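You operate a simulated robot arm through the tools that you are given. There is no shell and no other tool. Be economical: measure what you need, move in short steps, check, and stop when the job is done.

Carry out the task below with a simulated robot arm. There is one attempt and no reset: what you move stays moved.

TASK
Swap the brown sample card for the white one and slide the tray in till the bridge lamp lights.
Fine: brown card into the purple tray; switch on and gain at 3 before the tray goes in.
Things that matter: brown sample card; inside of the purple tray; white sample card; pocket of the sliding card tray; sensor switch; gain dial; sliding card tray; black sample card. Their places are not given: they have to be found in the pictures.

It is judged by the outcome, as a careful person would: the job done as asked, and still so three seconds after it is handed in. It fails if anything else is knocked over, pushed out of place, dropped, spilled or broken.

THE ROBOT
A 7-joint arm with a two-finger parallel gripper, fixed in place. Base frame: the origin is at the foot of the arm, x ahead of it, y to its left, z up; the work surface is at about z = 82. Lengths are in cm, angles in degrees, forces in N, time in s.
With the tool pointing down near the work surface it reaches from about 24 to 68 cm from the base axis. Its first joint turns from -66.0 to 66.0 degrees. Payload 2.4 kg.
Tool frame: the origin (TCP) lies between the finger pads and is the grasp point; the fingertips stand 3 cm ahead of it; z points along the fingers, y is the line along which they close. The gripper opens to 9.4 cm. The fingers are 2.8 cm wide and 1 cm thick; the gripper's body (5 by 9.6 cm) begins 5.5 cm behind the TCP.
Orientation is that of the tool frame in the base frame, as a unit quaternion [x, y, z, w]. With the fingers straight down and closing along the base's y, the tool's x points along the base's -x, its y along +y and its z along -z.

THE INTERFACE
- The arm moves only by the tool servo_tool. Its argument "series" is text: rows parted by semicolons, each of 7 numbers parted by spaces: the turn, a rotation vector about the tool's x, y, z in degrees, then the shift along the tool's x, y, z in cm, then the opening, from 0 (shut) to 1 (fully open). In form: wx wy wz x y z grip; .... A call has 1 to 20 rows; each row shifts and turns the commanded pose from where the row before left it, along the tool's axes as they then stand. A row lasts 0.2 s, in which the tool goes at most 5 cm and 8.6 degrees; a call with a longer step from one row to the next is refused whole, and so is a gripper value outside its range. A pose out of reach is approached as far as the arm can. The call stops where the force on the tool passes 40 N (or 10 N more than at its start, if that is more) or the arm is blocked; 0.2 s more then pass. The fingers move at their own pace (about 15.3 cm/s each) and stop on an object; they squeeze with about 40 N. The grip force told is the motor's: it shows also when the fingers shut on nothing. Time passes only in rows, and 0.2 s behind the last, so rows that do not move let the fingers close. It gives the time, the measured TCP pose, the force on the tool (base axes), the opening and the grip force at its end, in the units of the frame above (readings bear some noise).
- Cameras (640 x 400 px; columns grow to the right, rows downward): "scene" is fixed at [2.81, 46.98, 146.27]; the picture's right is [-0.78, -0.62, 0.00], its down [-0.29, 0.36, -0.88] and it looks along [0.55, -0.69, -0.47] (base axes); focal length 340 px, centre (320, 200). "wrist" rides on the gripper at [-3.7, 0, -5.8] in the tool frame; the picture's right is [0.00, -1.00, 0.00], its down [0.97, 0.00, -0.24] and it looks along [0.24, 0.00, 0.97] (tool axes); focal length 218 px, centre (320, 200).
- capture(camera): a new picture of that camera. No time passes.
- point_at(camera, pixels): for up to 12 pixels [column, row] of the newest picture of that camera ("zoom" is the newest enlarged one), the place [x, y, z] in the base frame of the surface seen there, good to about 0.2 cm, but the place of the scene camera against the robot may be out by one fixed shift of up to 1.8 cm in any direction. No time passes.
- inspect(camera, box): a new picture of the part [left, top, right, bottom] of that camera's present view, enlarged. No time passes.
- hand_in(): hands the job in; it is judged then, once.

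Work in short steps. Measure before you move; look again where a grasp or a placing could have gone wrong, and mend it. You have 80 turns and 46 pictures in all, those below and enlarged ones among them. Open the gripper and draw the arm clear of the work before you hand the job in, unless the task says otherwise; then end with one line.

The tools are called after "Request:" by a JSON object that holds its "op" and its "data". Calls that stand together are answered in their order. servo_tool: Moves the arm, as the interface text tells. Its arguments: {"type":"object","properties":{"series":{"type":"string"}},"required":["series"]} The other tools are called the same way: capture (camera) takes a picture; point_at (camera, pixels) gives the place of the surface under pixels of a picture; inspect (camera, box) takes an enlarged picture of a part of a camera's view; hand_in () hands the job in.

At the start:

```text
clock: 0.0
tool_pos: [43.0, -16.42, 112.47]
tcp_rot: [-0.001, 1.0, 0.0, 0.0]
force: [0.7, -0.2, -0.5]
opening: 9.39
gripper_force: 0.0
```

scene: 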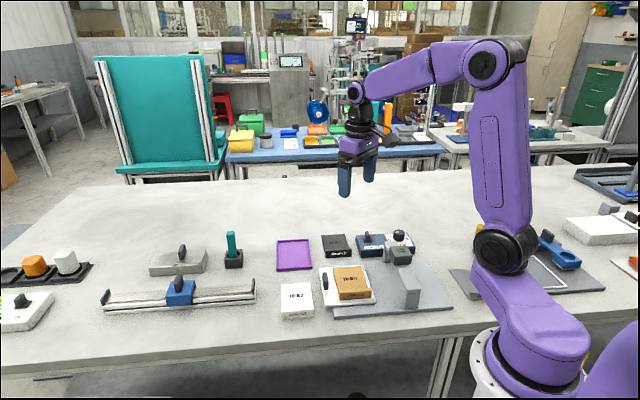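
wrist: 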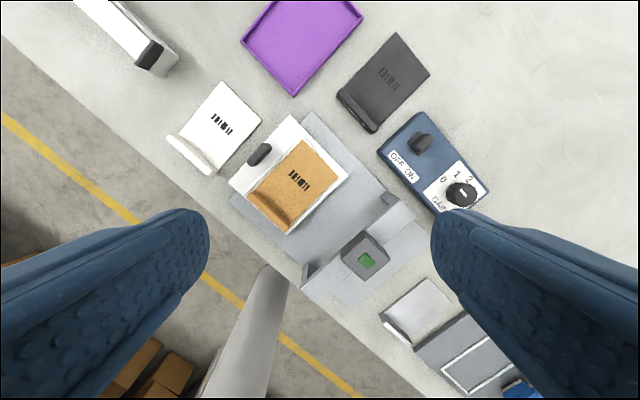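

The wrist view shows the tray with the brown card at about (290,180), the white card at (215,128), the purple tray at (300,40), and the switch and dial box at (435,160). I'll take enlarged views of these and measure them.

Request:
{"op": "inspect", "data": {"camera": "wrist", "box": [160, 0, 500, 310]}}

Request:
{"op": "inspect", "data": {"camera": "scene", "box": [260, 220, 460, 330]}}

Request:
{"op": "point_at", "data": {"camera": "wrist", "pixels": [[222, 82], [262, 122], [167, 137], [212, 173], [190, 155], [222, 125], [303, 140], [342, 172], [252, 197], [290, 232], [272, 213], [300, 180]]}}

Request:
{"op": "point_at", "data": {"camera": "wrist", "pixels": [[260, 153], [420, 142], [462, 193], [292, 96], [363, 15], [242, 40], [300, 50], [365, 255], [289, 115], [230, 182], [348, 180], [398, 35]]}}

```text
1.29 times, centred on (330, 155) of wrist
```

zoom: 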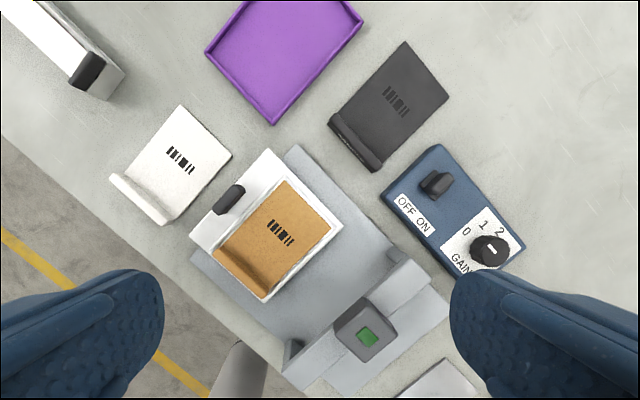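

```text
3.20 times, centred on (360, 275) of scene
```

zoom: 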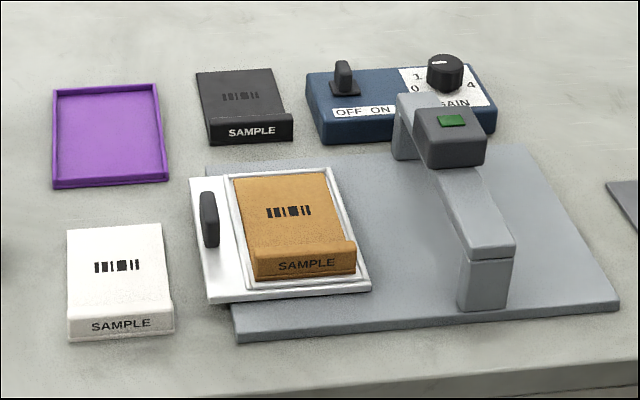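

```text
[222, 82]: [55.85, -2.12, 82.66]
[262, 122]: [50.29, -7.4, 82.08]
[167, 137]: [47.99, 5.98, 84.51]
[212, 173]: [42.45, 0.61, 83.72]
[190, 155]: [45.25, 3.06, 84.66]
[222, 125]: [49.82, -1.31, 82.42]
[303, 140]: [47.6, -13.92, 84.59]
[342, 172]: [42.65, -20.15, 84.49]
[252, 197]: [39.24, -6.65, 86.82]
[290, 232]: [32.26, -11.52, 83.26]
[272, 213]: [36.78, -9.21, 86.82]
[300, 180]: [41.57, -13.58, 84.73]
```

```text
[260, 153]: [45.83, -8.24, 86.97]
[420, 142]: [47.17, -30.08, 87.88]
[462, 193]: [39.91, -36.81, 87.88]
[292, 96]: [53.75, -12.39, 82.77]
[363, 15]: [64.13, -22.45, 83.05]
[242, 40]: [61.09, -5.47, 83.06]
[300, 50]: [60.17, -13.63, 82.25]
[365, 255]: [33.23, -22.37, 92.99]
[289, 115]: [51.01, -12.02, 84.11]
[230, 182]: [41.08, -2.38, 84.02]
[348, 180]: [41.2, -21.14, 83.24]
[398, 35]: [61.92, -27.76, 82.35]
```

The layout is turned about 45° from the base axes, with the slide direction about (-0.71,-0.70). I'll turn the tool -45° about its z axis and move above the control box to look closer.

Request:
{"op": "servo_tool", "data": {"series": "0 0 -7.5 0 0 0 1;0 0 -7.5 0 0 0 1;0 0 -7.5 0 0 0 1;0 0 -7.5 0 0 0 1;0 0 -7.5 0 0 0 1;0 0 -7.5 0 0 0 1;0 0 0 1.9 -2.2 1.5 1;0 0 0 1.9 -2.2 1.5 1;0 0 0 1.9 -2.2 1.5 1;0 0 0 1.9 -2.2 1.5 1;0 0 0 1.9 -2.2 1.5 1;0 0 0 0 0 0 1"}}

Request:
{"op": "capture", "data": {"camera": "wrist"}}

```text
clock: 2.6
tool_pos: [43.98, -30.94, 104.98]
tcp_rot: [-0.383, 0.924, 0.0, 0.0]
force: [0.4, 0.4, -0.1]
opening: 9.38
gripper_force: 0.2
```

```text
41 pictures are left
```

wrist: 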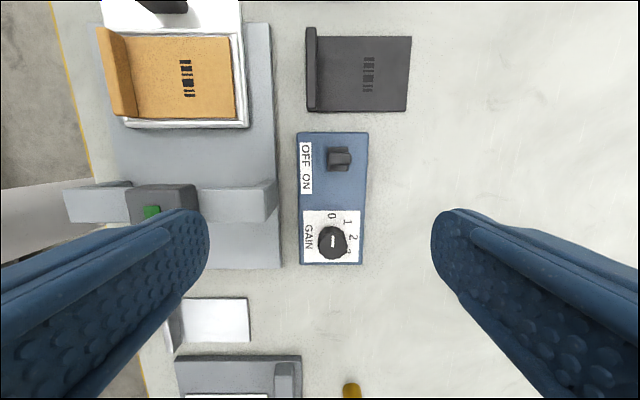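

The box sits at about (333,197) and lines up with the tool. I'll enlarge it and measure the lever, the dial and the bridge.

Request:
{"op": "inspect", "data": {"camera": "wrist", "box": [270, 125, 400, 275]}}

Request:
{"op": "point_at", "data": {"camera": "wrist", "pixels": [[343, 152], [343, 165], [362, 180], [332, 242], [332, 236], [343, 260], [299, 135], [366, 135], [362, 264], [300, 262], [160, 195], [235, 205]]}}

```text
2.67 times, centred on (335, 200) of wrist
```

zoom: 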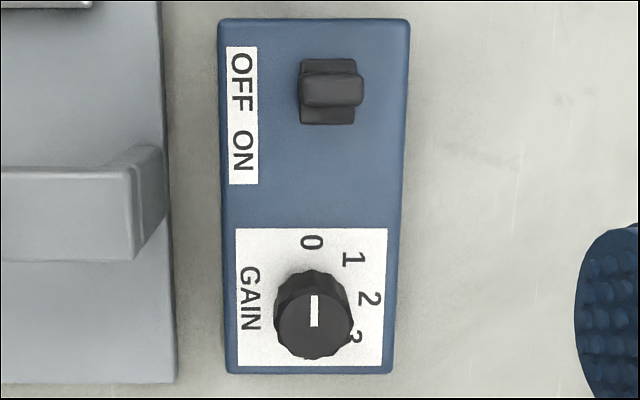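

```text
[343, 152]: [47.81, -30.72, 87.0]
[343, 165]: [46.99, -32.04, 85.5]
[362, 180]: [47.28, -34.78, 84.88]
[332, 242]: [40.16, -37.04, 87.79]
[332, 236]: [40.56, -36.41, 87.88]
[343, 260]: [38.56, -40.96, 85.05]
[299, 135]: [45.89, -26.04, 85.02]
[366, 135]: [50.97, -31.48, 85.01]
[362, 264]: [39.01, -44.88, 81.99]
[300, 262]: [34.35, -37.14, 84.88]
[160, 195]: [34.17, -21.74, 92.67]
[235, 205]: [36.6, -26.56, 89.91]
```

I need the lever's lean and the dial's pointer, so I'll take a close scene view of the box.

Request:
{"op": "inspect", "data": {"camera": "scene", "box": [345, 220, 425, 270]}}

```text
8.00 times, centred on (385, 245) of scene
```

zoom: 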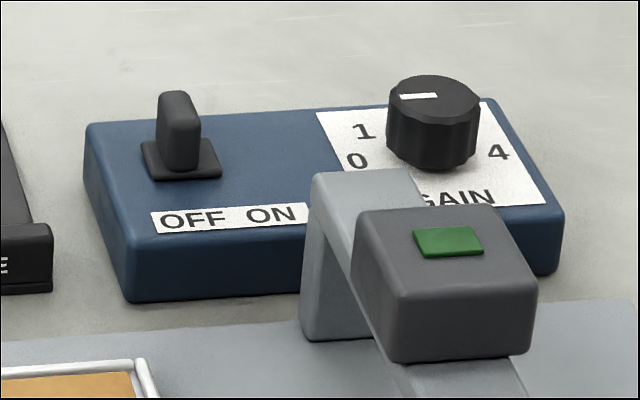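

The pointer is at 0 and the lever leans to OFF. ON lies along tool +x, and gain 3 is 135° clockwise seen from above. I'll shut the gripper and lower it behind the lever on the OFF side.

Request:
{"op": "servo_tool", "data": {"series": "0 0 0 -2.7 -1 0 0;0 0 0 -2.7 -1.05 0 0;0 0 0 0 0 3.5 0;0 0 0 0 0 3.5 0;0 0 0 0 0 3.5 0;0 0 0 0 0 2.7 0;0 0 0 0 0 2.3 0;0 0 0 0 0 0 0"}}

Request:
{"op": "inspect", "data": {"camera": "scene", "box": [325, 200, 425, 270]}}

```text
clock: 4.4
tool_pos: [49.32, -28.54, 89.43]
tcp_rot: [-0.382, 0.924, -0.001, 0.0]
force: [-1.0, 0.1, -0.6]
opening: 0.0
gripper_force: 33.1
```

```text
5.71 times, centred on (375, 235) of scene
```

zoom: 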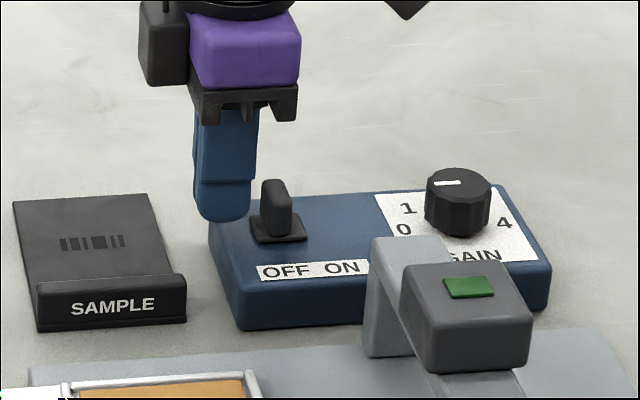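

The fingers are behind the lever and clear of the box. I'll push toward ON in small steps.

Request:
{"op": "servo_tool", "data": {"series": "0 0 0 0.4 0 0 0;0 0 0 0.4 0 0 0;0 0 0 0.4 0 0 0;0 0 0 0.3 0 0 0;0 0 0 0.3 0 0 0;0 0 0 0 0 0 0"}}

Request:
{"op": "inspect", "data": {"camera": "scene", "box": [325, 200, 425, 270]}}

```text
clock: 5.8
tool_pos: [48.09, -29.88, 89.36]
tcp_rot: [-0.382, 0.924, 0.0, 0.001]
force: [0.8, 0.8, -0.4]
opening: 0.01
gripper_force: 32.7
```

```text
5.71 times, centred on (375, 235) of scene
```

zoom: 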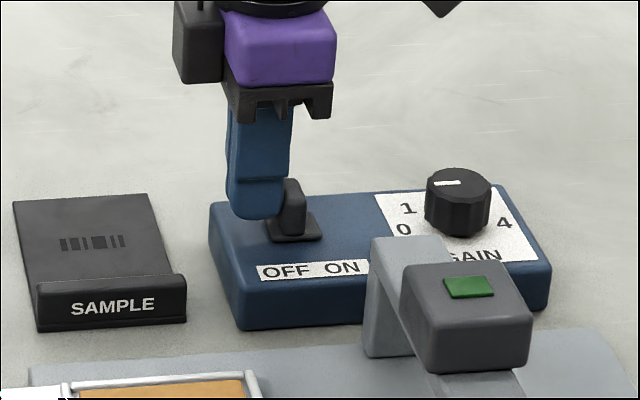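

The lever slides with its base plate. I'll keep pushing in small steps and watch the force.

Request:
{"op": "servo_tool", "data": {"series": "0 0 0 0.2 0 0 0;0 0 0 0.2 0 0 0;0 0 0 0.2 0 0 0;0 0 0 0 0 0 0"}}

Request:
{"op": "inspect", "data": {"camera": "scene", "box": [325, 200, 425, 270]}}

```text
clock: 6.8
tool_pos: [47.7, -30.28, 89.36]
tcp_rot: [-0.383, 0.924, 0.001, 0.0]
force: [0.5, 0.8, -0.7]
opening: 0.0
gripper_force: 32.9
```

```text
5.71 times, centred on (375, 235) of scene
```

zoom: 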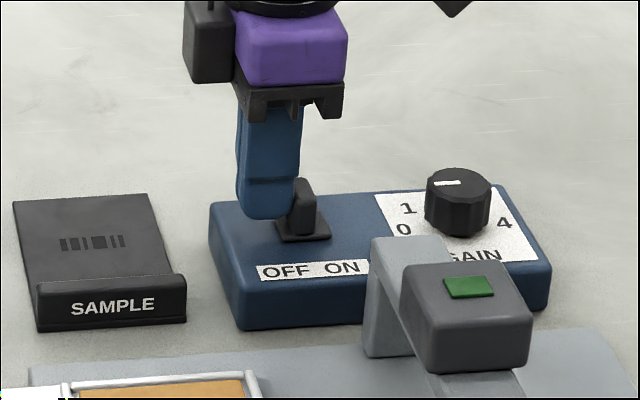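

The force is low and the lever is still sliding, so I'll keep pushing.

Request:
{"op": "servo_tool", "data": {"series": "0 0 0 0.2 0 0 0;0 0 0 0.2 0 0 0;0 0 0 0.2 0 0 0;0 0 0 0.2 0 0 0;0 0 0 0 0 0 0"}}

Request:
{"op": "servo_tool", "data": {"series": "0 0 0 0.2 0 0 0;0 0 0 0.2 0 0 0;0 0 0 0 0 0 0"}}

Request:
{"op": "inspect", "data": {"camera": "scene", "box": [325, 200, 425, 270]}}

```text
clock: 8.0
tool_pos: [47.26, -30.64, 89.51]
tcp_rot: [-0.384, 0.923, -0.001, 0.001]
force: [17.4, 13.2, -5.4]
opening: 0.0
gripper_force: 33.4
```

```text
clock: 8.8
tool_pos: [47.28, -30.73, 89.5]
tcp_rot: [-0.386, 0.922, 0.0, 0.002]
force: [28.1, 20.3, -6.2]
opening: 0.0
gripper_force: 33.2
```

```text
5.71 times, centred on (375, 235) of scene
```

zoom: 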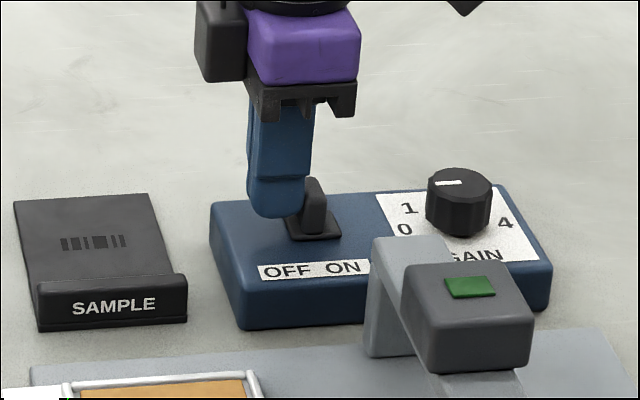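

The lever has hit its ON stop. I'll back off, rise, open partway, and move over the dial to check alignment.

Request:
{"op": "servo_tool", "data": {"series": "0 0 0 -1 0 0 0;0 0 0 -1 0 0 0;0 0 0 0 0 -4 0;0 0 0 0 0 -4 0;0 0 0 2.8 0.15 0 0.6;0 0 0 2.8 0.15 0 0.6;0 0 0 2.8 0.15 0 0.6;0 0 0 2.8 0.13 0 0.6;0 0 0 0 0 0 0.6;0 0 0 0 0 0 0.6"}}

Request:
{"op": "capture", "data": {"camera": "wrist"}}

```text
clock: 11.0
tool_pos: [39.81, -37.29, 97.38]
tcp_rot: [-0.382, 0.924, 0.0, 0.0]
force: [0.9, 0.5, -0.3]
opening: 5.67
gripper_force: 0.1
```

```text
34 pictures are left
```

wrist: 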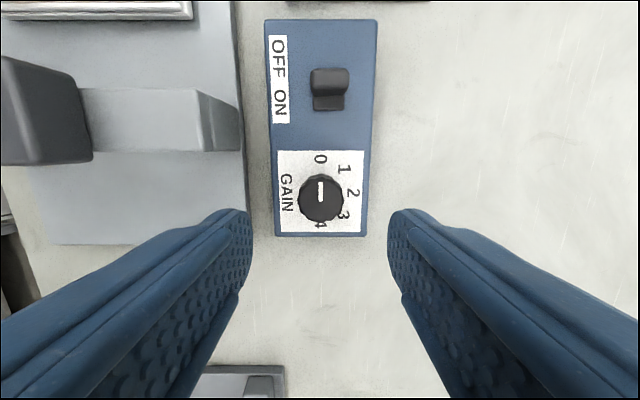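

The dial is centred at (320,198) and the tool is right over it. I'll lower, grip, and turn it +135° in steps.

Request:
{"op": "servo_tool", "data": {"series": "0 0 0 0 0 3 0.6;0 0 0 0 0 3 0.6;0 0 0 0 0 2.7 0.6;0 0 0 0 0 0 0.6;0 0 0 0 0 0 0;0 0 0 0 0 0 0;0 0 0 0 0 0 0"}}

```text
clock: 12.6
tool_pos: [39.85, -37.19, 88.62]
tcp_rot: [-0.382, 0.924, -0.001, 0.001]
force: [7.1, -6.8, -8.6]
opening: 3.37
gripper_force: 44.4
```

It's gripped at 3.37 cm. Now I'll turn +135° about the tool z axis.

Request:
{"op": "servo_tool", "data": {"series": "0 0 7.5 0 0 0 0;0 0 7.5 0 0 0 0;0 0 7.5 0 0 0 0;0 0 7.5 0 0 0 0;0 0 7.5 0 0 0 0;0 0 7.5 0 0 0 0;0 0 7.5 0 0 0 0;0 0 7.5 0 0 0 0;0 0 7.5 0 0 0 0;0 0 7.5 0 0 0 0;0 0 7.5 0 0 0 0;0 0 7.5 0 0 0 0;0 0 7.5 0 0 0 0;0 0 7.5 0 0 0 0;0 0 7.5 0 0 0 0;0 0 7.5 0 0 0 0;0 0 7.5 0 0 0 0;0 0 7.5 0 0 0 0;0 0 0 0 0 0 0"}}

```text
clock: 13.6
tool_pos: [40.07, -37.19, 88.61]
tcp_rot: [-0.153, 0.988, -0.002, 0.0]
force: [5.1, -5.3, -10.7]
opening: 3.35
gripper_force: 45.1
stopped in row 4: the force on the tool passed its limit (the readings are from after the stop); the commanded pose is now the measured one
```

It stopped on a force spike after about 27°. The commanded pose is now the measured one, so I'll continue with smaller steps.

Request:
{"op": "servo_tool", "data": {"series": "0 0 3 0 0 0 0;0 0 3 0 0 0 0;0 0 3 0 0 0 0;0 0 3 0 0 0 0;0 0 3 0 0 0 0;0 0 0 0 0 0 0"}}

Request:
{"op": "capture", "data": {"camera": "wrist"}}

```text
clock: 15.0
tool_pos: [39.98, -37.28, 88.66]
tcp_rot: [-0.022, 1.0, -0.002, 0.002]
force: [12.1, -16.2, -22.8]
opening: 3.35
gripper_force: 44.6
```

```text
33 pictures are left
```

wrist: 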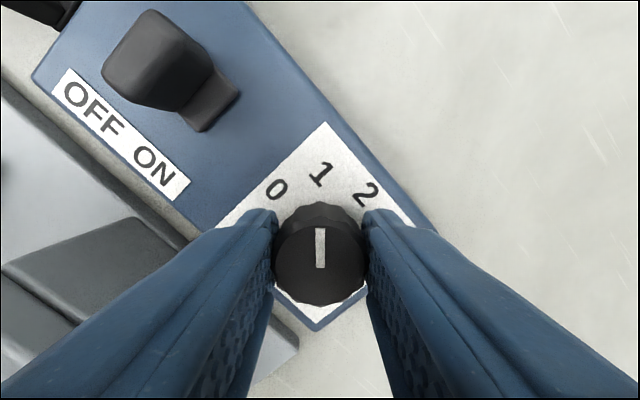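

The dial now reads 1, with the pointer straight up in the tool view. The load has built up, so I'll release, re-centre and regrip, then go on.

Request:
{"op": "servo_tool", "data": {"series": "0 0 0 0 0 0 0.6;0 0 0 0 0 0 0.6;0 0 0 0 0 0 0.6"}}

Request:
{"op": "servo_tool", "data": {"series": "0 0 0 0 0 0 0;0 0 0 0 0 0 0;0 0 0 0 0 0 0"}}

```text
clock: 15.8
tool_pos: [39.95, -37.34, 88.7]
tcp_rot: [-0.022, 1.0, -0.001, 0.0]
force: [-0.1, 0.5, 1.0]
opening: 5.64
gripper_force: 0.0
```

```text
clock: 16.6
tool_pos: [39.9, -37.39, 88.71]
tcp_rot: [-0.022, 1.0, -0.001, 0.002]
force: [2.2, -10.5, -5.4]
opening: 3.37
gripper_force: 45.1
```

There's a steady -y load, so the knob lies slightly to the -y side. I'll shift 0.15 cm that way and keep turning.

Request:
{"op": "servo_tool", "data": {"series": "0 0 0 0 -0.15 0 0;0 0 5 0 0 0 0;0 0 5 0 0 0 0;0 0 5 0 0 0 0;0 0 5 0 0 0 0;0 0 5 0 0 0 0;0 0 5 0 0 0 0;0 0 0 0 0 0 0"}}

```text
clock: 18.4
tool_pos: [39.9, -37.37, 88.69]
tcp_rot: [0.238, 0.971, -0.001, 0.0]
force: [-9.8, -7.5, 4.6]
opening: 3.36
gripper_force: 45.1
```

It's now at +27.5°, and the target is +90°. I'll continue.

Request:
{"op": "servo_tool", "data": {"series": "0 0 5 0 0 0 0;0 0 5 0 0 0 0;0 0 5 0 0 0 0;0 0 5 0 0 0 0;0 0 5 0 0 0 0;0 0 5 0 0 0 0;0 0 0 0 0 0 0"}}

Request:
{"op": "servo_tool", "data": {"series": "0 0 5 0 0 0 0;0 0 5 0 0 0 0;0 0 5 0 0 0 0;0 0 5 0 0 0 0;0 0 5 0 0 0 0;0 0 5 0 0 0 0;0 0 2.4 0 0 0 0;0 0 0 0 0 0 0"}}

Request:
{"op": "capture", "data": {"camera": "wrist"}}

```text
clock: 20.0
tool_pos: [39.85, -37.47, 88.68]
tcp_rot: [0.483, 0.876, -0.001, 0.002]
force: [-12.8, -17.3, 0.1]
opening: 3.36
gripper_force: 45.3
```

```text
clock: 21.8
tool_pos: [39.77, -37.43, 88.68]
tcp_rot: [0.707, 0.707, -0.001, 0.001]
force: [-15.3, -16.0, -0.3]
opening: 3.37
gripper_force: 44.6
```

```text
32 pictures are left
```

wrist: 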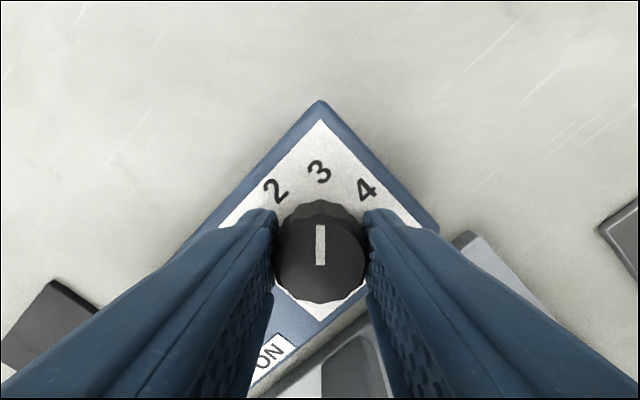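

The pointer is on 3. I'll release, rise, and turn back to the -45° alignment.

Request:
{"op": "servo_tool", "data": {"series": "0 0 0 0 0 0 0.6;0 0 0 0 0 0 0.6;0 0 0 0 0 -2 0.6;0 0 0 0 0 -4 1;0 0 0 0 0 -4 1;0 0 0 0 0 -4 1;0 0 0 0 0 -3 1"}}

Request:
{"op": "servo_tool", "data": {"series": "0 0 -7.5 0 0 0 1;0 0 -7.5 0 0 0 1;0 0 -7.5 0 0 0 1;0 0 -7.5 0 0 0 1;0 0 -7.5 0 0 0 1;0 0 -7.5 0 0 0 1;0 0 -7.5 0 0 0 1;0 0 -7.5 0 0 0 1;0 0 -7.5 0 0 0 1;0 0 -7.5 0 0 0 1;0 0 -7.5 0 0 0 1;0 0 -7.5 0 0 0 1;0 0 -7.5 0 0 0 1;0 0 -7.5 0 0 0 1;0 0 -7.5 0 0 0 1;0 0 -7.5 0 0 0 1;0 0 -7.5 0 0 0 1;0 0 -7.5 0 0 0 1;0 0 0 0 0 0 1"}}

```text
clock: 23.4
tool_pos: [39.64, -37.01, 105.63]
tcp_rot: [0.706, 0.708, -0.001, 0.001]
force: [0.2, -0.3, 0.1]
opening: 9.41
gripper_force: 0.2
```

```text
clock: 27.4
tool_pos: [40.01, -37.28, 105.58]
tcp_rot: [-0.385, 0.923, -0.002, 0.001]
force: [-0.3, 0.8, -0.1]
opening: 9.37
gripper_force: 0.0
```

Gain is set. Next I'll move above the brown card in the sliding tray and measure it closely.

Request:
{"op": "servo_tool", "data": {"series": "0 0 0 -2.87 3.1 0 1;0 0 0 -2.87 3.1 0 1;0 0 0 -2.87 3.1 0 1;0 0 0 -2.87 3.1 0 1;0 0 0 -2.87 3.1 0 1;0 0 0 -2.87 3.1 0 1;0 0 0 0 0 0 1"}}

Request:
{"op": "capture", "data": {"camera": "wrist"}}

```text
clock: 29.0
tool_pos: [38.78, -11.8, 105.45]
tcp_rot: [-0.384, 0.923, -0.001, 0.001]
force: [-0.4, 0.1, -0.8]
opening: 9.42
gripper_force: 0.1
```

```text
31 pictures are left
```

wrist: 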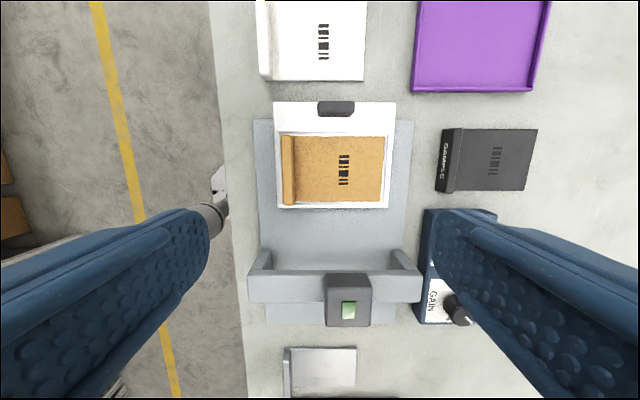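

The brown card's lip is at columns 281–295, rows 136–206. I'll zoom in and measure.

Request:
{"op": "inspect", "data": {"camera": "wrist", "box": [250, 90, 420, 220]}}

Request:
{"op": "point_at", "data": {"camera": "wrist", "pixels": [[288, 140], [288, 200], [288, 170], [300, 138], [382, 138], [380, 198], [340, 170], [335, 108], [280, 207], [388, 205], [284, 104], [394, 104]]}}

Request:
{"op": "point_at", "data": {"camera": "wrist", "pixels": [[263, 10], [264, 75], [270, 76], [362, 78], [320, 40], [418, 88], [530, 88], [475, 60], [285, 282], [405, 282], [258, 122], [412, 122]]}}

```text
3.08 times, centred on (335, 155) of wrist
```

zoom: 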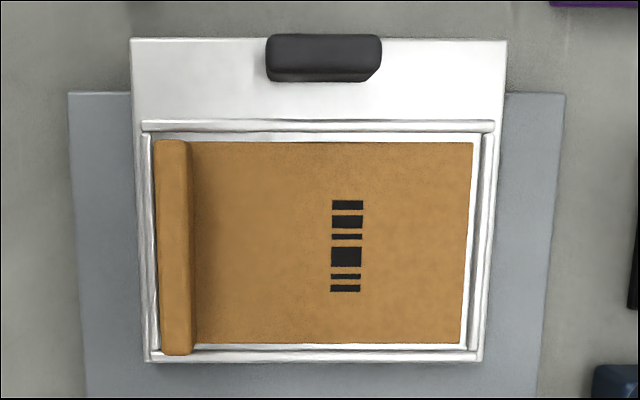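

```text
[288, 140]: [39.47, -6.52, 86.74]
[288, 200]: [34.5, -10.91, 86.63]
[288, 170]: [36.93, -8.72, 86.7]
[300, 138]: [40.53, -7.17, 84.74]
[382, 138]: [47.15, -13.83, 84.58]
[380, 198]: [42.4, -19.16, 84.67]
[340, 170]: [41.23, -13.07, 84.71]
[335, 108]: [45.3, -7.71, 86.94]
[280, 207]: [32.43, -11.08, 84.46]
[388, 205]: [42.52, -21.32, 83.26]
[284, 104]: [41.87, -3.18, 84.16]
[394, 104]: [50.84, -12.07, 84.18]
```

```text
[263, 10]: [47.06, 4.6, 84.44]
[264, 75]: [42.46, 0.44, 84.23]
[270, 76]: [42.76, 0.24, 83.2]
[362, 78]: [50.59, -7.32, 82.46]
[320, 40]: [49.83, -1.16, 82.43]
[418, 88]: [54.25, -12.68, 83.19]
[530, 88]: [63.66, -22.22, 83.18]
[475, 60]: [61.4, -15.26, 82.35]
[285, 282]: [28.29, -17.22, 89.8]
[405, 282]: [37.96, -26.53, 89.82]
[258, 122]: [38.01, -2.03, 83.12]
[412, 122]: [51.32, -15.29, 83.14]
```

All edges lie on 45° axes. The lip centre is at u≈-20.0, v≈-32.2 with its top at z 86.7. I'll move over it and lower with a half-open gripper, stopping a bit high first.

Request:
{"op": "servo_tool", "data": {"series": "0 0 0 -0.46 1.8 0 0.5;0 0 0 -0.46 1.8 0 0.5;0 0 0 0 0 4 0.5;0 0 0 0 0 4 0.5;0 0 0 0 0 3 0.5;0 0 0 0 0 0 0.5"}}

Request:
{"op": "capture", "data": {"camera": "wrist"}}

```text
clock: 30.4
tool_pos: [37.03, -8.7, 94.79]
tcp_rot: [-0.384, 0.923, -0.001, 0.0]
force: [-0.2, 0.0, 0.1]
opening: 4.72
gripper_force: 0.1
```

```text
29 pictures are left
```

wrist: 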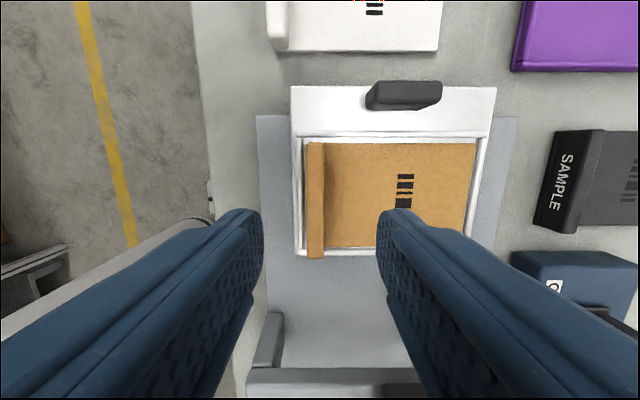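

The lip is centred in u and about 0.25 cm toward +v. I'll correct that, lower to z 88.4 and close.

Request:
{"op": "servo_tool", "data": {"series": "0 0 0 0 0.25 2 0.5;0 0 0 0 0 2.4 0.5;0 0 0 0 0 2 0.5;0 0 0 0 0 0 0.5;0 0 0 0 0 0 0;0 0 0 0 0 0 0;0 0 0 0 0 0 0"}}

```text
clock: 32.0
tool_pos: [36.74, -8.77, 88.23]
tcp_rot: [-0.384, 0.923, -0.002, 0.001]
force: [0.9, 0.2, 0.0]
opening: 1.09
gripper_force: 39.9
```

It's gripped at 1.09 cm, and I'll note this pose: u=-19.78, v=-32.18, z=88.23. Now I'll lift straight up.

Request:
{"op": "servo_tool", "data": {"series": "0 0 0 0 0 -0.5 0;0 0 0 0 0 -1 0;0 0 0 0 0 -2 0;0 0 0 0 0 -3 0;0 0 0 0 0 -3 0;0 0 0 0 0 0 0"}}

Request:
{"op": "capture", "data": {"camera": "wrist"}}

Request:
{"op": "capture", "data": {"camera": "scene"}}

```text
clock: 33.4
tool_pos: [36.74, -8.51, 97.64]
tcp_rot: [-0.384, 0.923, -0.002, 0.001]
force: [0.6, 0.4, -1.2]
opening: 1.08
gripper_force: 40.1
```

```text
28 pictures are left
```

wrist: 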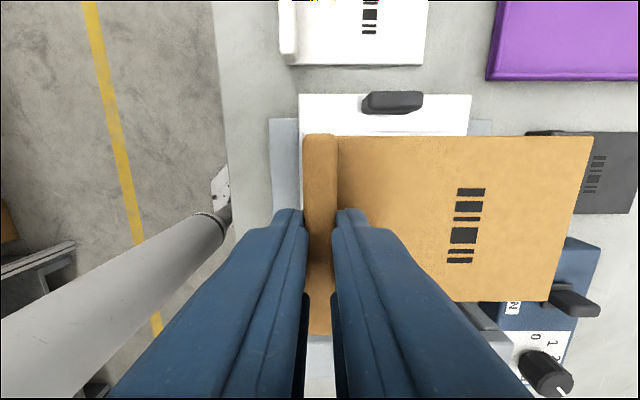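

```text
27 pictures are left
```

scene: 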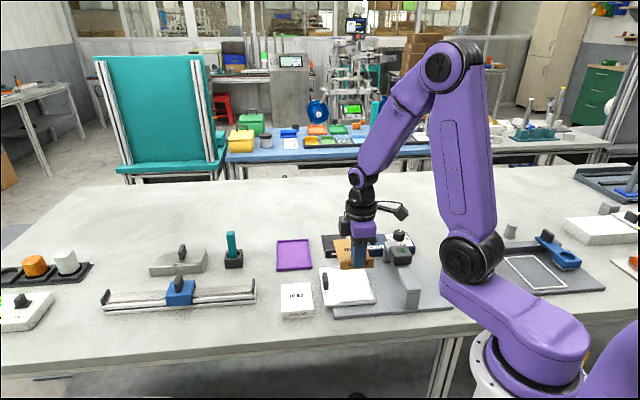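

The card is held level. I'll carry it over the purple tray, whose measured centre is u≈-34.3, v≈-54.05.

Request:
{"op": "servo_tool", "data": {"series": "0 0 0 -1.6 -2 0 0;0 0 0 -2.6 -3 0 0;0 0 0 -2.6 -3.1 0 0;0 0 0 -2.6 -3.1 0 0;0 0 0 -2.6 -3.1 0 0;0 0 0 -2.25 -2.6 0 0;0 0 0 0 0 0 0;0 0 0 0 0 0 0"}}

Request:
{"op": "inspect", "data": {"camera": "scene", "box": [220, 170, 420, 330]}}

Request:
{"op": "capture", "data": {"camera": "wrist"}}

```text
clock: 35.2
tool_pos: [58.85, -10.44, 97.73]
tcp_rot: [-0.384, 0.923, -0.001, 0.001]
force: [0.6, -0.2, -0.4]
opening: 1.08
gripper_force: 39.6
```

```text
2.50 times, centred on (320, 250) of scene
```

zoom: 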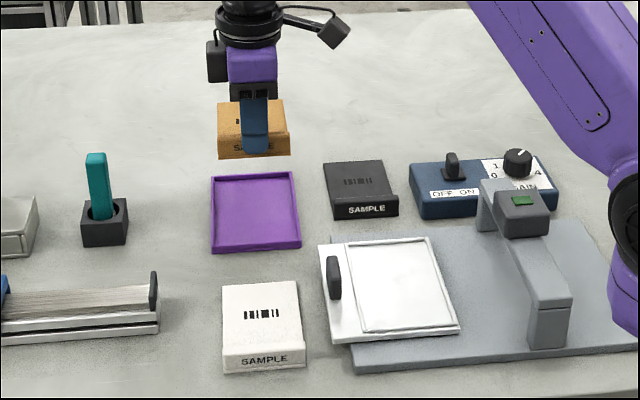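

```text
25 pictures are left
```

wrist: 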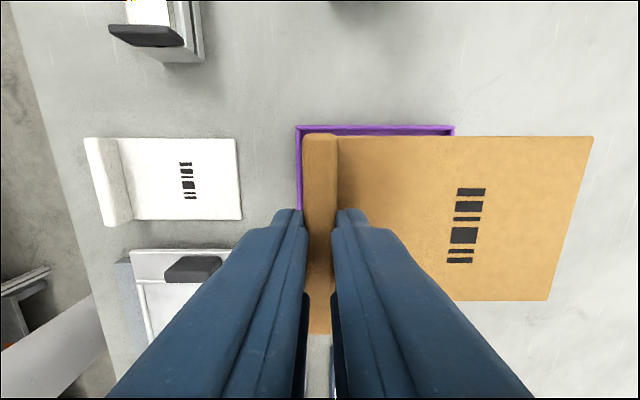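

The tray's edges agree with my measurement. I'll lower the card into the tray.

Request:
{"op": "servo_tool", "data": {"series": "0 0 0 0 0 3 0;0 0 0 0 0 3 0;0 0 0 0 0 2.5 0;0 0 0 0 0 1 0;0 0 0 0 0 0.8 0;0 0 0 0 0 0.5 0;0 0 0 0 0 0.3 0;0 0 0 0 0 0 0"}}

Request:
{"op": "inspect", "data": {"camera": "scene", "box": [260, 200, 360, 270]}}

```text
clock: 37.0
tool_pos: [58.85, -10.48, 86.75]
tcp_rot: [-0.384, 0.923, -0.002, 0.001]
force: [0.1, 0.0, 0.0]
opening: 1.07
gripper_force: 39.3
```

```text
5.71 times, centred on (310, 235) of scene
```

zoom: 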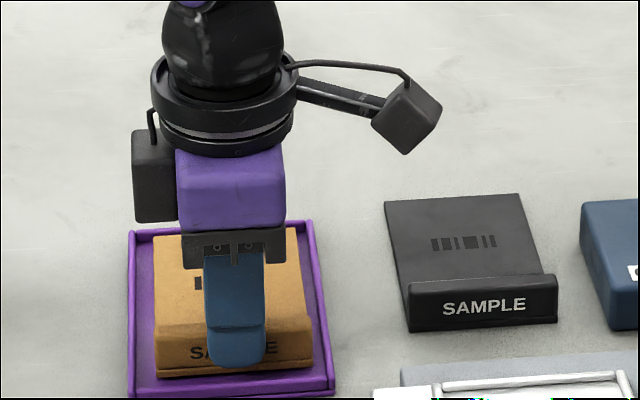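

The card is inside the rim. I'll lower the last few millimetres, release with a small opening, and rise.

Request:
{"op": "servo_tool", "data": {"series": "0 0 0 0 0 0.15 0;0 0 0 0 0 0.15 0;0 0 0 0 0 0.1 0;0 0 0 0 0 0 0"}}

Request:
{"op": "servo_tool", "data": {"series": "0 0 0 0 0 0 0.25;0 0 0 0 0 0 0.25;0 0 0 0 0 -1 0.25;0 0 0 0 0 -3 0.25;0 0 0 0 0 -4 0.4;0 0 0 0 0 -4 0.5;0 0 0 0 0 0 0.5"}}

Request:
{"op": "capture", "data": {"camera": "wrist"}}

```text
clock: 38.0
tool_pos: [58.83, -10.52, 86.5]
tcp_rot: [-0.384, 0.923, -0.002, 0.001]
force: [-4.7, 1.2, 15.7]
opening: 1.1
gripper_force: 39.4
```

```text
clock: 39.6
tool_pos: [58.84, -10.45, 98.14]
tcp_rot: [-0.384, 0.923, -0.002, 0.002]
force: [-0.4, -1.0, -0.7]
opening: 4.7
gripper_force: 0.0
```

```text
23 pictures are left
```

wrist: 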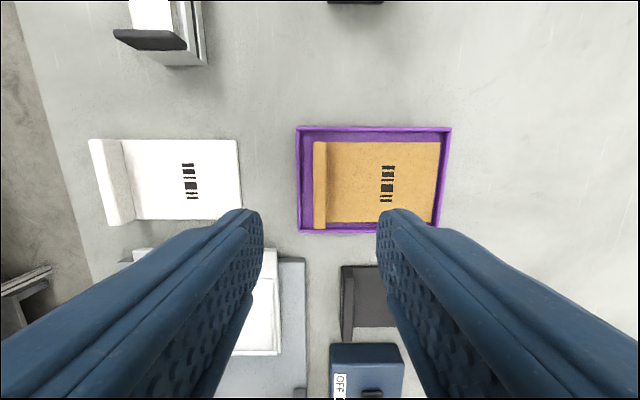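

The brown card lies in the purple tray. Next I'll move +v over the white card's lip and look.

Request:
{"op": "servo_tool", "data": {"series": "0 0 0 0 3.8 0 0.5;0 0 0 0 3.8 0 0.5;0 0 0 0 3.8 0 0.5;0 0 0 0 3.8 0 0.5;0 0 0 0 3.8 0 0.5;0 0 0 0 0 0 0.5;0 0 0 0 0 0 0.5"}}

Request:
{"op": "capture", "data": {"camera": "wrist"}}

```text
clock: 41.2
tool_pos: [45.26, 3.04, 98.18]
tcp_rot: [-0.384, 0.923, -0.001, 0.001]
force: [-0.9, -0.2, 1.0]
opening: 4.69
gripper_force: 0.0
```

```text
22 pictures are left
```

wrist: 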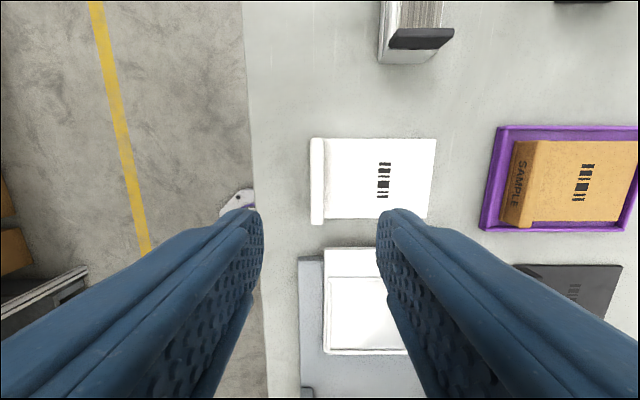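

The white lip is centred at column 317, rows 139–224, so it needs about +0.27 in v and -0.4 in u. I'll lower to z≈85.95 and grip.

Request:
{"op": "servo_tool", "data": {"series": "0 0 0 -0.4 0.27 3 0.5;0 0 0 0 0 3.5 0.5;0 0 0 0 0 3 0.5;0 0 0 0 0 1.7 0.5;0 0 0 0 0 1 0.5;0 0 0 0 0 0 0.5;0 0 0 0 0 0 0;0 0 0 0 0 0 0;0 0 0 0 0 0 0"}}

```text
clock: 43.2
tool_pos: [45.52, 3.33, 86.03]
tcp_rot: [-0.384, 0.923, -0.002, 0.0]
force: [0.8, -0.3, 0.4]
opening: 1.12
gripper_force: 40.2
```

It's gripped at 1.12 cm. I'll lift and compare the held pose with the brown card's picture.

Request:
{"op": "servo_tool", "data": {"series": "0 0 0 0 0 -0.5 0;0 0 0 0 0 -1.5 0;0 0 0 0 0 -3.5 0;0 0 0 0 0 -3.5 0;0 0 0 0 0 -2.6 0;0 0 0 2.4 -0.4 0 0;0 0 0 3.3 -0.5 0 0;0 0 0 3.3 -0.5 0 0;0 0 0 3.3 -0.5 0 0;0 0 0 2.3 -0.4 0 0;0 0 0 0 0 0 0;0 0 0 0 0 0 0"}}

Request:
{"op": "capture", "data": {"camera": "wrist"}}

```text
clock: 45.8
tool_pos: [36.92, -8.68, 97.7]
tcp_rot: [-0.384, 0.923, -0.001, 0.0]
force: [1.4, -0.2, 0.0]
opening: 1.08
gripper_force: 40.1
```

```text
21 pictures are left
```

wrist: 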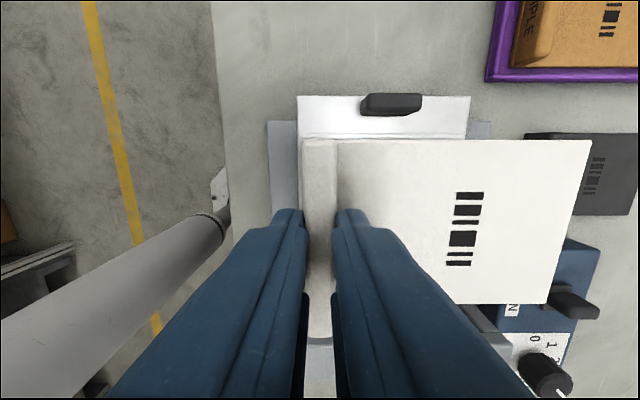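

The held pose matches the brown one, offset only about 0.15 cm toward -v relative to the tray. I'll correct v by +0.15 and lower to just above the rim.

Request:
{"op": "servo_tool", "data": {"series": "0 0 0 0.03 0.15 2 0;0 0 0 0 0 3 0;0 0 0 0 0 2.5 0;0 0 0 0 0 1 0;0 0 0 0 0 0 0;0 0 0 0 0 0 0"}}

Request:
{"op": "inspect", "data": {"camera": "wrist", "box": [240, 80, 640, 330]}}

Request:
{"op": "inspect", "data": {"camera": "scene", "box": [310, 230, 420, 320]}}

```text
clock: 47.2
tool_pos: [36.78, -8.56, 89.07]
tcp_rot: [-0.384, 0.923, -0.002, 0.001]
force: [1.3, -0.3, -0.7]
opening: 1.08
gripper_force: 40.1
```

```text
1.60 times, centred on (440, 205) of wrist
```

zoom: 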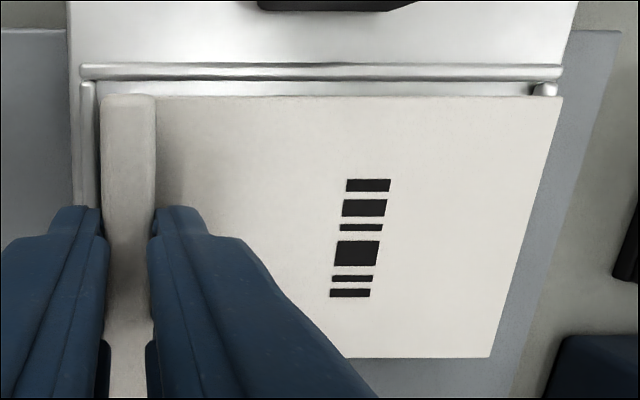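

```text
4.44 times, centred on (365, 275) of scene
```

zoom: 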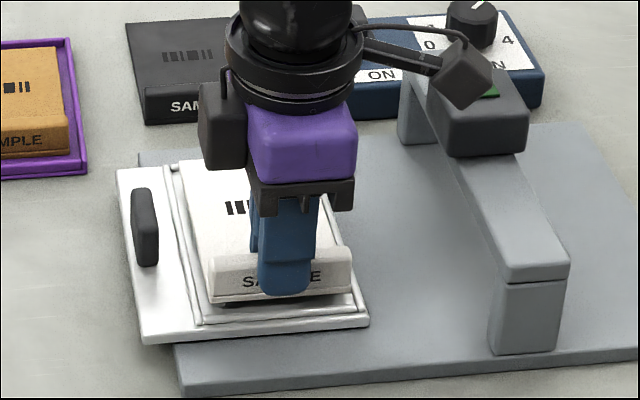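

The margins look good: about 0.37 cm on each side in v and about 0.45 cm on the handle side. I'll shift 0.12 cm toward the handle and lower gently.

Request:
{"op": "servo_tool", "data": {"series": "0 0 0 -0.12 0 0.2 0;0 0 0 0 0 0.2 0;0 0 0 0 0 0.2 0;0 0 0 0 0 0.15 0;0 0 0 0 0 0.1 0;0 0 0 0 0 0 0"}}

```text
clock: 48.6
tool_pos: [36.88, -8.44, 88.21]
tcp_rot: [-0.384, 0.923, 0.0, 0.0]
force: [0.4, -0.9, -0.4]
opening: 1.08
gripper_force: 39.8
```

It's at the brown card's seating height with no contact load. I'll lower a touch more, then release.

Request:
{"op": "servo_tool", "data": {"series": "0 0 0 0 0 0.1 0;0 0 0 0 0 0.1 0;0 0 0 0 0 0 0"}}

Request:
{"op": "servo_tool", "data": {"series": "0 0 0 0 0 0 0.25;0 0 0 0 0 0 0.25;0 0 0 0 0 -1 0.25;0 0 0 0 0 -3 0.25;0 0 0 0 0 -4 0.4;0 0 0 0 0 -4 0.5;0 0 0 0 0 -4 0.5;0 0 0 0 0 0 0.5"}}

Request:
{"op": "capture", "data": {"camera": "wrist"}}

Request:
{"op": "inspect", "data": {"camera": "wrist", "box": [250, 90, 420, 220]}}

```text
clock: 49.4
tool_pos: [36.74, -8.4, 88.17]
tcp_rot: [-0.384, 0.923, -0.002, 0.002]
force: [-3.1, 2.1, 33.8]
opening: 1.09
gripper_force: 40.2
```

```text
clock: 51.2
tool_pos: [36.61, -8.07, 104.15]
tcp_rot: [-0.384, 0.923, -0.002, 0.001]
force: [0.7, 0.8, 0.4]
opening: 4.69
gripper_force: 0.1
```

```text
18 pictures are left
```

wrist: 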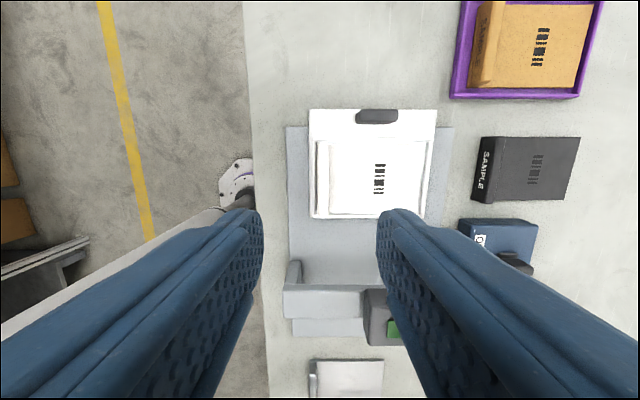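

```text
3.08 times, centred on (335, 155) of wrist
```

zoom: 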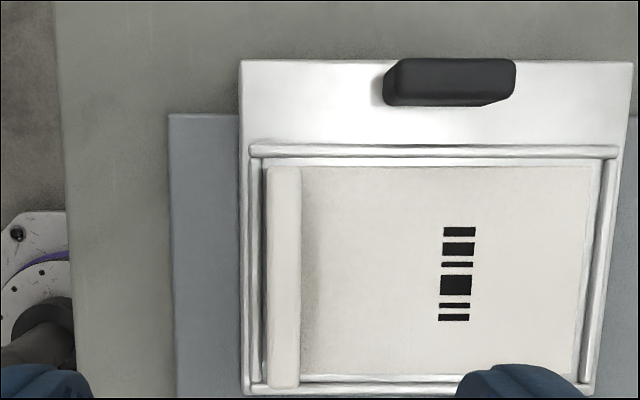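

The white card is seated squarely in the pocket. The tray handle's back face is at u≈-27.4, v≈-37.4. I'll shut the gripper and lower it behind the handle, ready to push toward the bridge.

Request:
{"op": "servo_tool", "data": {"series": "0 0 0 -3.2 -1.93 0 0;0 0 0 -3.2 -1.93 0 0;0 0 0 -3.2 -1.94 0 0;0 0 0 0 0 4 0;0 0 0 0 0 4 0;0 0 0 0 0 4 0;0 0 0 0 0 2 0;0 0 0 0 0 2 0;0 0 0 0 0 0 0;0 0 0 0 0 0 0"}}

Request:
{"op": "inspect", "data": {"camera": "scene", "box": [290, 210, 460, 330]}}

Request:
{"op": "capture", "data": {"camera": "wrist"}}

```text
clock: 53.4
tool_pos: [47.7, -5.68, 88.2]
tcp_rot: [-0.384, 0.923, -0.002, 0.001]
force: [-0.2, 1.2, -0.6]
opening: 0.0
gripper_force: 32.8
```

```text
3.33 times, centred on (375, 270) of scene
```

zoom: 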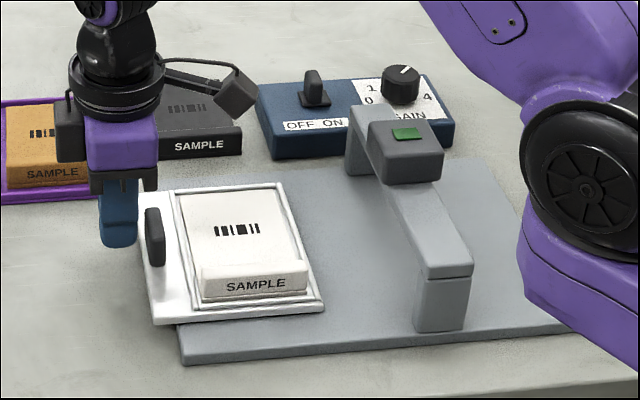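

```text
15 pictures are left
```

wrist: 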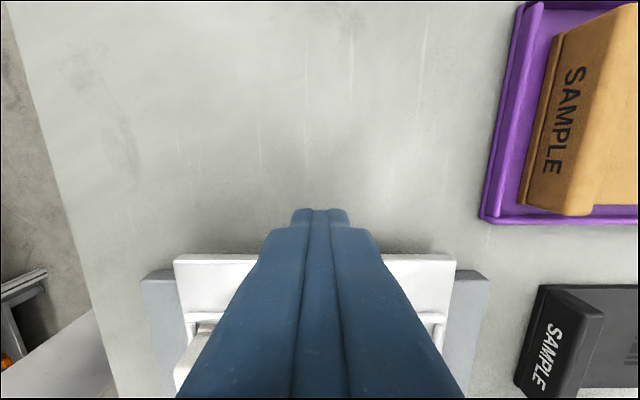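

The fingers are behind the handle, with the tray about 0.25 cm toward +v. I'll correct for that and push slowly in +u.

Request:
{"op": "servo_tool", "data": {"series": "0 0 0 0 0.25 0 0;0 0 0 0.4 0 0 0;0 0 0 0.3 0 0 0;0 0 0 0.3 0 0 0;0 0 0 0.3 0 0 0;0 0 0 0.3 0 0 0;0 0 0 0.3 0 0 0;0 0 0 0.4 0 0 0;0 0 0 0.4 0 0 0;0 0 0 0.4 0 0 0;0 0 0 0 0 0 0"}}

Request:
{"op": "inspect", "data": {"camera": "scene", "box": [290, 210, 460, 330]}}

```text
clock: 55.8
tool_pos: [45.23, -7.62, 88.12]
tcp_rot: [-0.384, 0.923, -0.002, 0.0]
force: [0.0, -0.2, -0.5]
opening: 0.01
gripper_force: 33.6
```

```text
3.33 times, centred on (375, 270) of scene
```

zoom: 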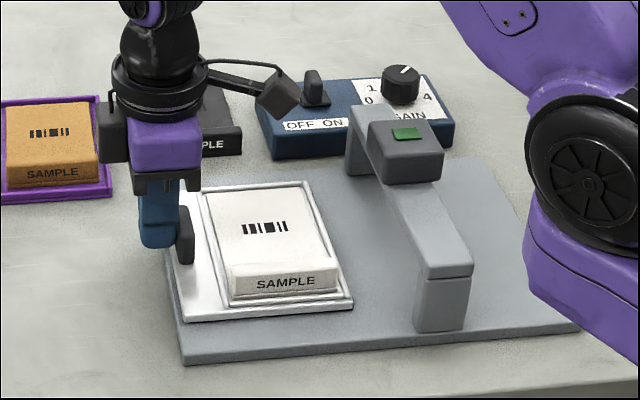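

The tray slides straight and the card stays in. I'll push 4 cm more.

Request:
{"op": "servo_tool", "data": {"series": "0 0 0 0.4 0 0 0;0 0 0 0.4 0 0 0;0 0 0 0.4 0 0 0;0 0 0 0.4 0 0 0;0 0 0 0.4 0 0 0;0 0 0 0.4 0 0 0;0 0 0 0.4 0 0 0;0 0 0 0.4 0 0 0;0 0 0 0.4 0 0 0;0 0 0 0.4 0 0 0;0 0 0 0 0 0 0"}}

Request:
{"op": "inspect", "data": {"camera": "scene", "box": [290, 210, 460, 330]}}

```text
clock: 58.2
tool_pos: [42.37, -10.6, 88.23]
tcp_rot: [-0.383, 0.924, -0.002, 0.001]
force: [-0.6, 0.0, 1.2]
opening: 0.03
gripper_force: 33.0
```

```text
3.33 times, centred on (375, 270) of scene
```

zoom: 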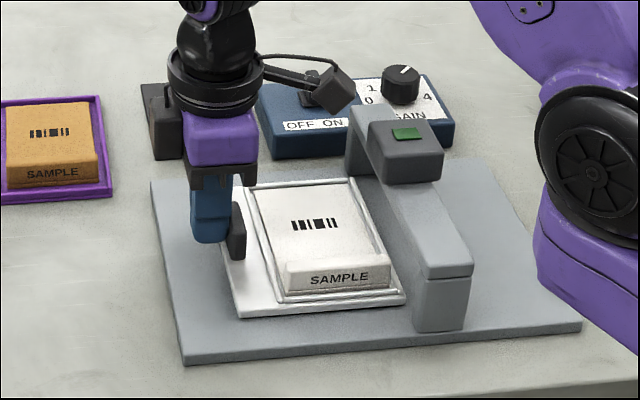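

The tray is about halfway in. Before going on I'll check how high the arm's side box is compared with the sensor head.

Request:
{"op": "point_at", "data": {"camera": "zoom", "pixels": [[338, 105], [325, 85], [405, 133], [385, 170], [215, 140], [240, 180], [350, 100]]}}

```text
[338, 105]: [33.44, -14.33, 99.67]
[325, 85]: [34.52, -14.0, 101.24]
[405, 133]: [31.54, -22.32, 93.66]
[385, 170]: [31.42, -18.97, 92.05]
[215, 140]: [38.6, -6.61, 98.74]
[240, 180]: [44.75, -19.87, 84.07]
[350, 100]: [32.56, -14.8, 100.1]
```

The box bottoms out near z 99 and the head tops out at 93.7, so it clears. I'll push another 3 cm.

Request:
{"op": "servo_tool", "data": {"series": "0 0 0 0.4 0 0 0;0 0 0 0.4 0 0 0;0 0 0 0.4 0 0 0;0 0 0 0.4 0 0 0;0 0 0 0.4 0 0 0;0 0 0 0.4 0 0 0;0 0 0 0.3 0 0 0;0 0 0 0.3 0 0 0;0 0 0 0 0 0 0"}}

Request:
{"op": "inspect", "data": {"camera": "scene", "box": [290, 210, 460, 330]}}

```text
clock: 60.2
tool_pos: [40.23, -12.76, 88.06]
tcp_rot: [-0.384, 0.923, -0.002, 0.001]
force: [-0.2, -0.9, 0.6]
opening: 0.01
gripper_force: 32.9
```

```text
3.33 times, centred on (375, 270) of scene
```

zoom: 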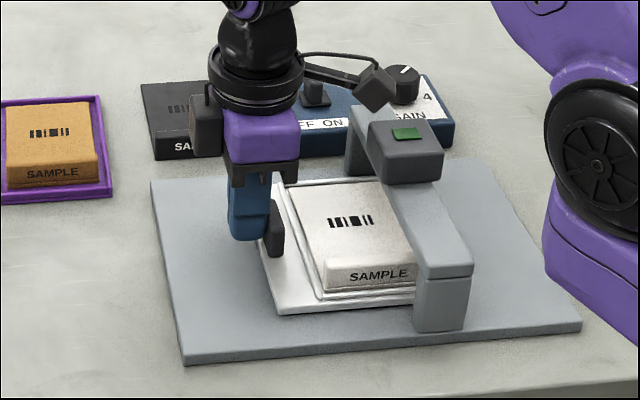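

The lamp isn't lit yet. I'll push 1.2 cm and check.

Request:
{"op": "servo_tool", "data": {"series": "0 0 0 0.3 0 0 0;0 0 0 0.3 0 0 0;0 0 0 0.3 0 0 0;0 0 0 0.3 0 0 0;0 0 0 0 0 0 0;0 0 0 0 0 0 0"}}

Request:
{"op": "inspect", "data": {"camera": "scene", "box": [290, 210, 460, 330]}}

```text
clock: 61.6
tool_pos: [39.48, -13.55, 87.98]
tcp_rot: [-0.383, 0.924, 0.0, 0.0]
force: [0.6, 0.4, 0.8]
opening: 0.0
gripper_force: 33.3
```

```text
3.33 times, centred on (375, 270) of scene
```

zoom: 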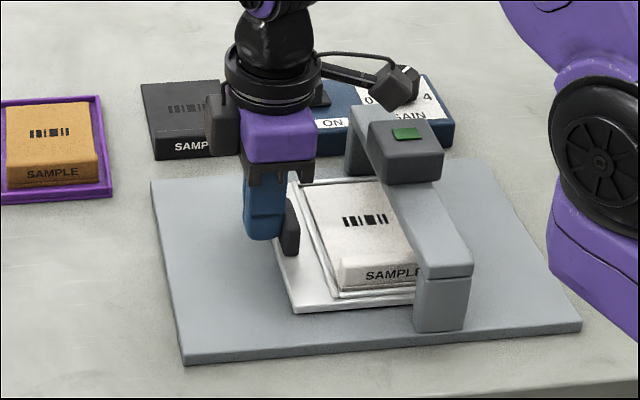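

Still unlit, and the barcode is short of the head. I'll push another 1.2 cm.

Request:
{"op": "servo_tool", "data": {"series": "0 0 0 0.3 0 0 0;0 0 0 0.3 0 0 0;0 0 0 0.3 0 0 0;0 0 0 0.3 0 0 0;0 0 0 0 0 0 0;0 0 0 0 0 0 0"}}

Request:
{"op": "inspect", "data": {"camera": "scene", "box": [290, 210, 460, 330]}}

```text
clock: 63.0
tool_pos: [38.7, -14.27, 88.07]
tcp_rot: [-0.384, 0.923, -0.001, 0.001]
force: [0.1, -0.1, -0.1]
opening: 0.0
gripper_force: 33.2
```

```text
3.33 times, centred on (375, 270) of scene
```

zoom: 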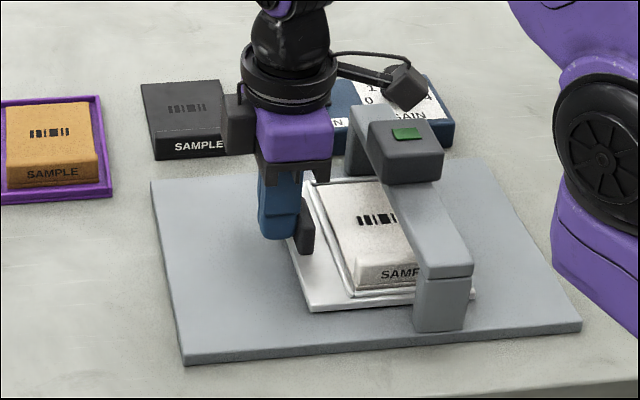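

Not yet. Another 1.2 cm.

Request:
{"op": "servo_tool", "data": {"series": "0 0 0 0.3 0 0 0;0 0 0 0.3 0 0 0;0 0 0 0.3 0 0 0;0 0 0 0.3 0 0 0;0 0 0 0 0 0 0;0 0 0 0 0 0 0"}}

Request:
{"op": "inspect", "data": {"camera": "scene", "box": [290, 210, 460, 330]}}

```text
clock: 64.4
tool_pos: [37.79, -15.31, 88.21]
tcp_rot: [-0.384, 0.923, -0.002, 0.002]
force: [0.7, 0.0, -0.1]
opening: 0.0
gripper_force: 33.2
```

```text
3.33 times, centred on (375, 270) of scene
```

zoom: 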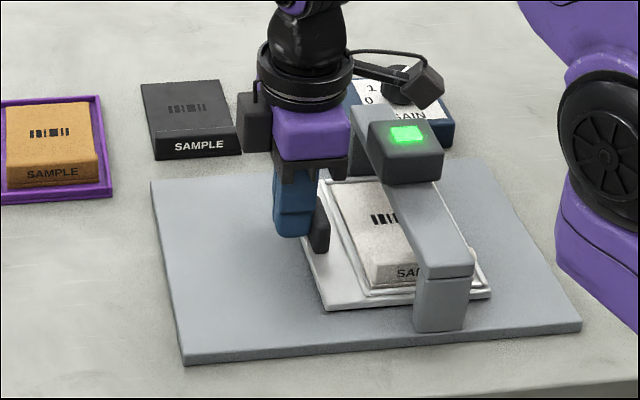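

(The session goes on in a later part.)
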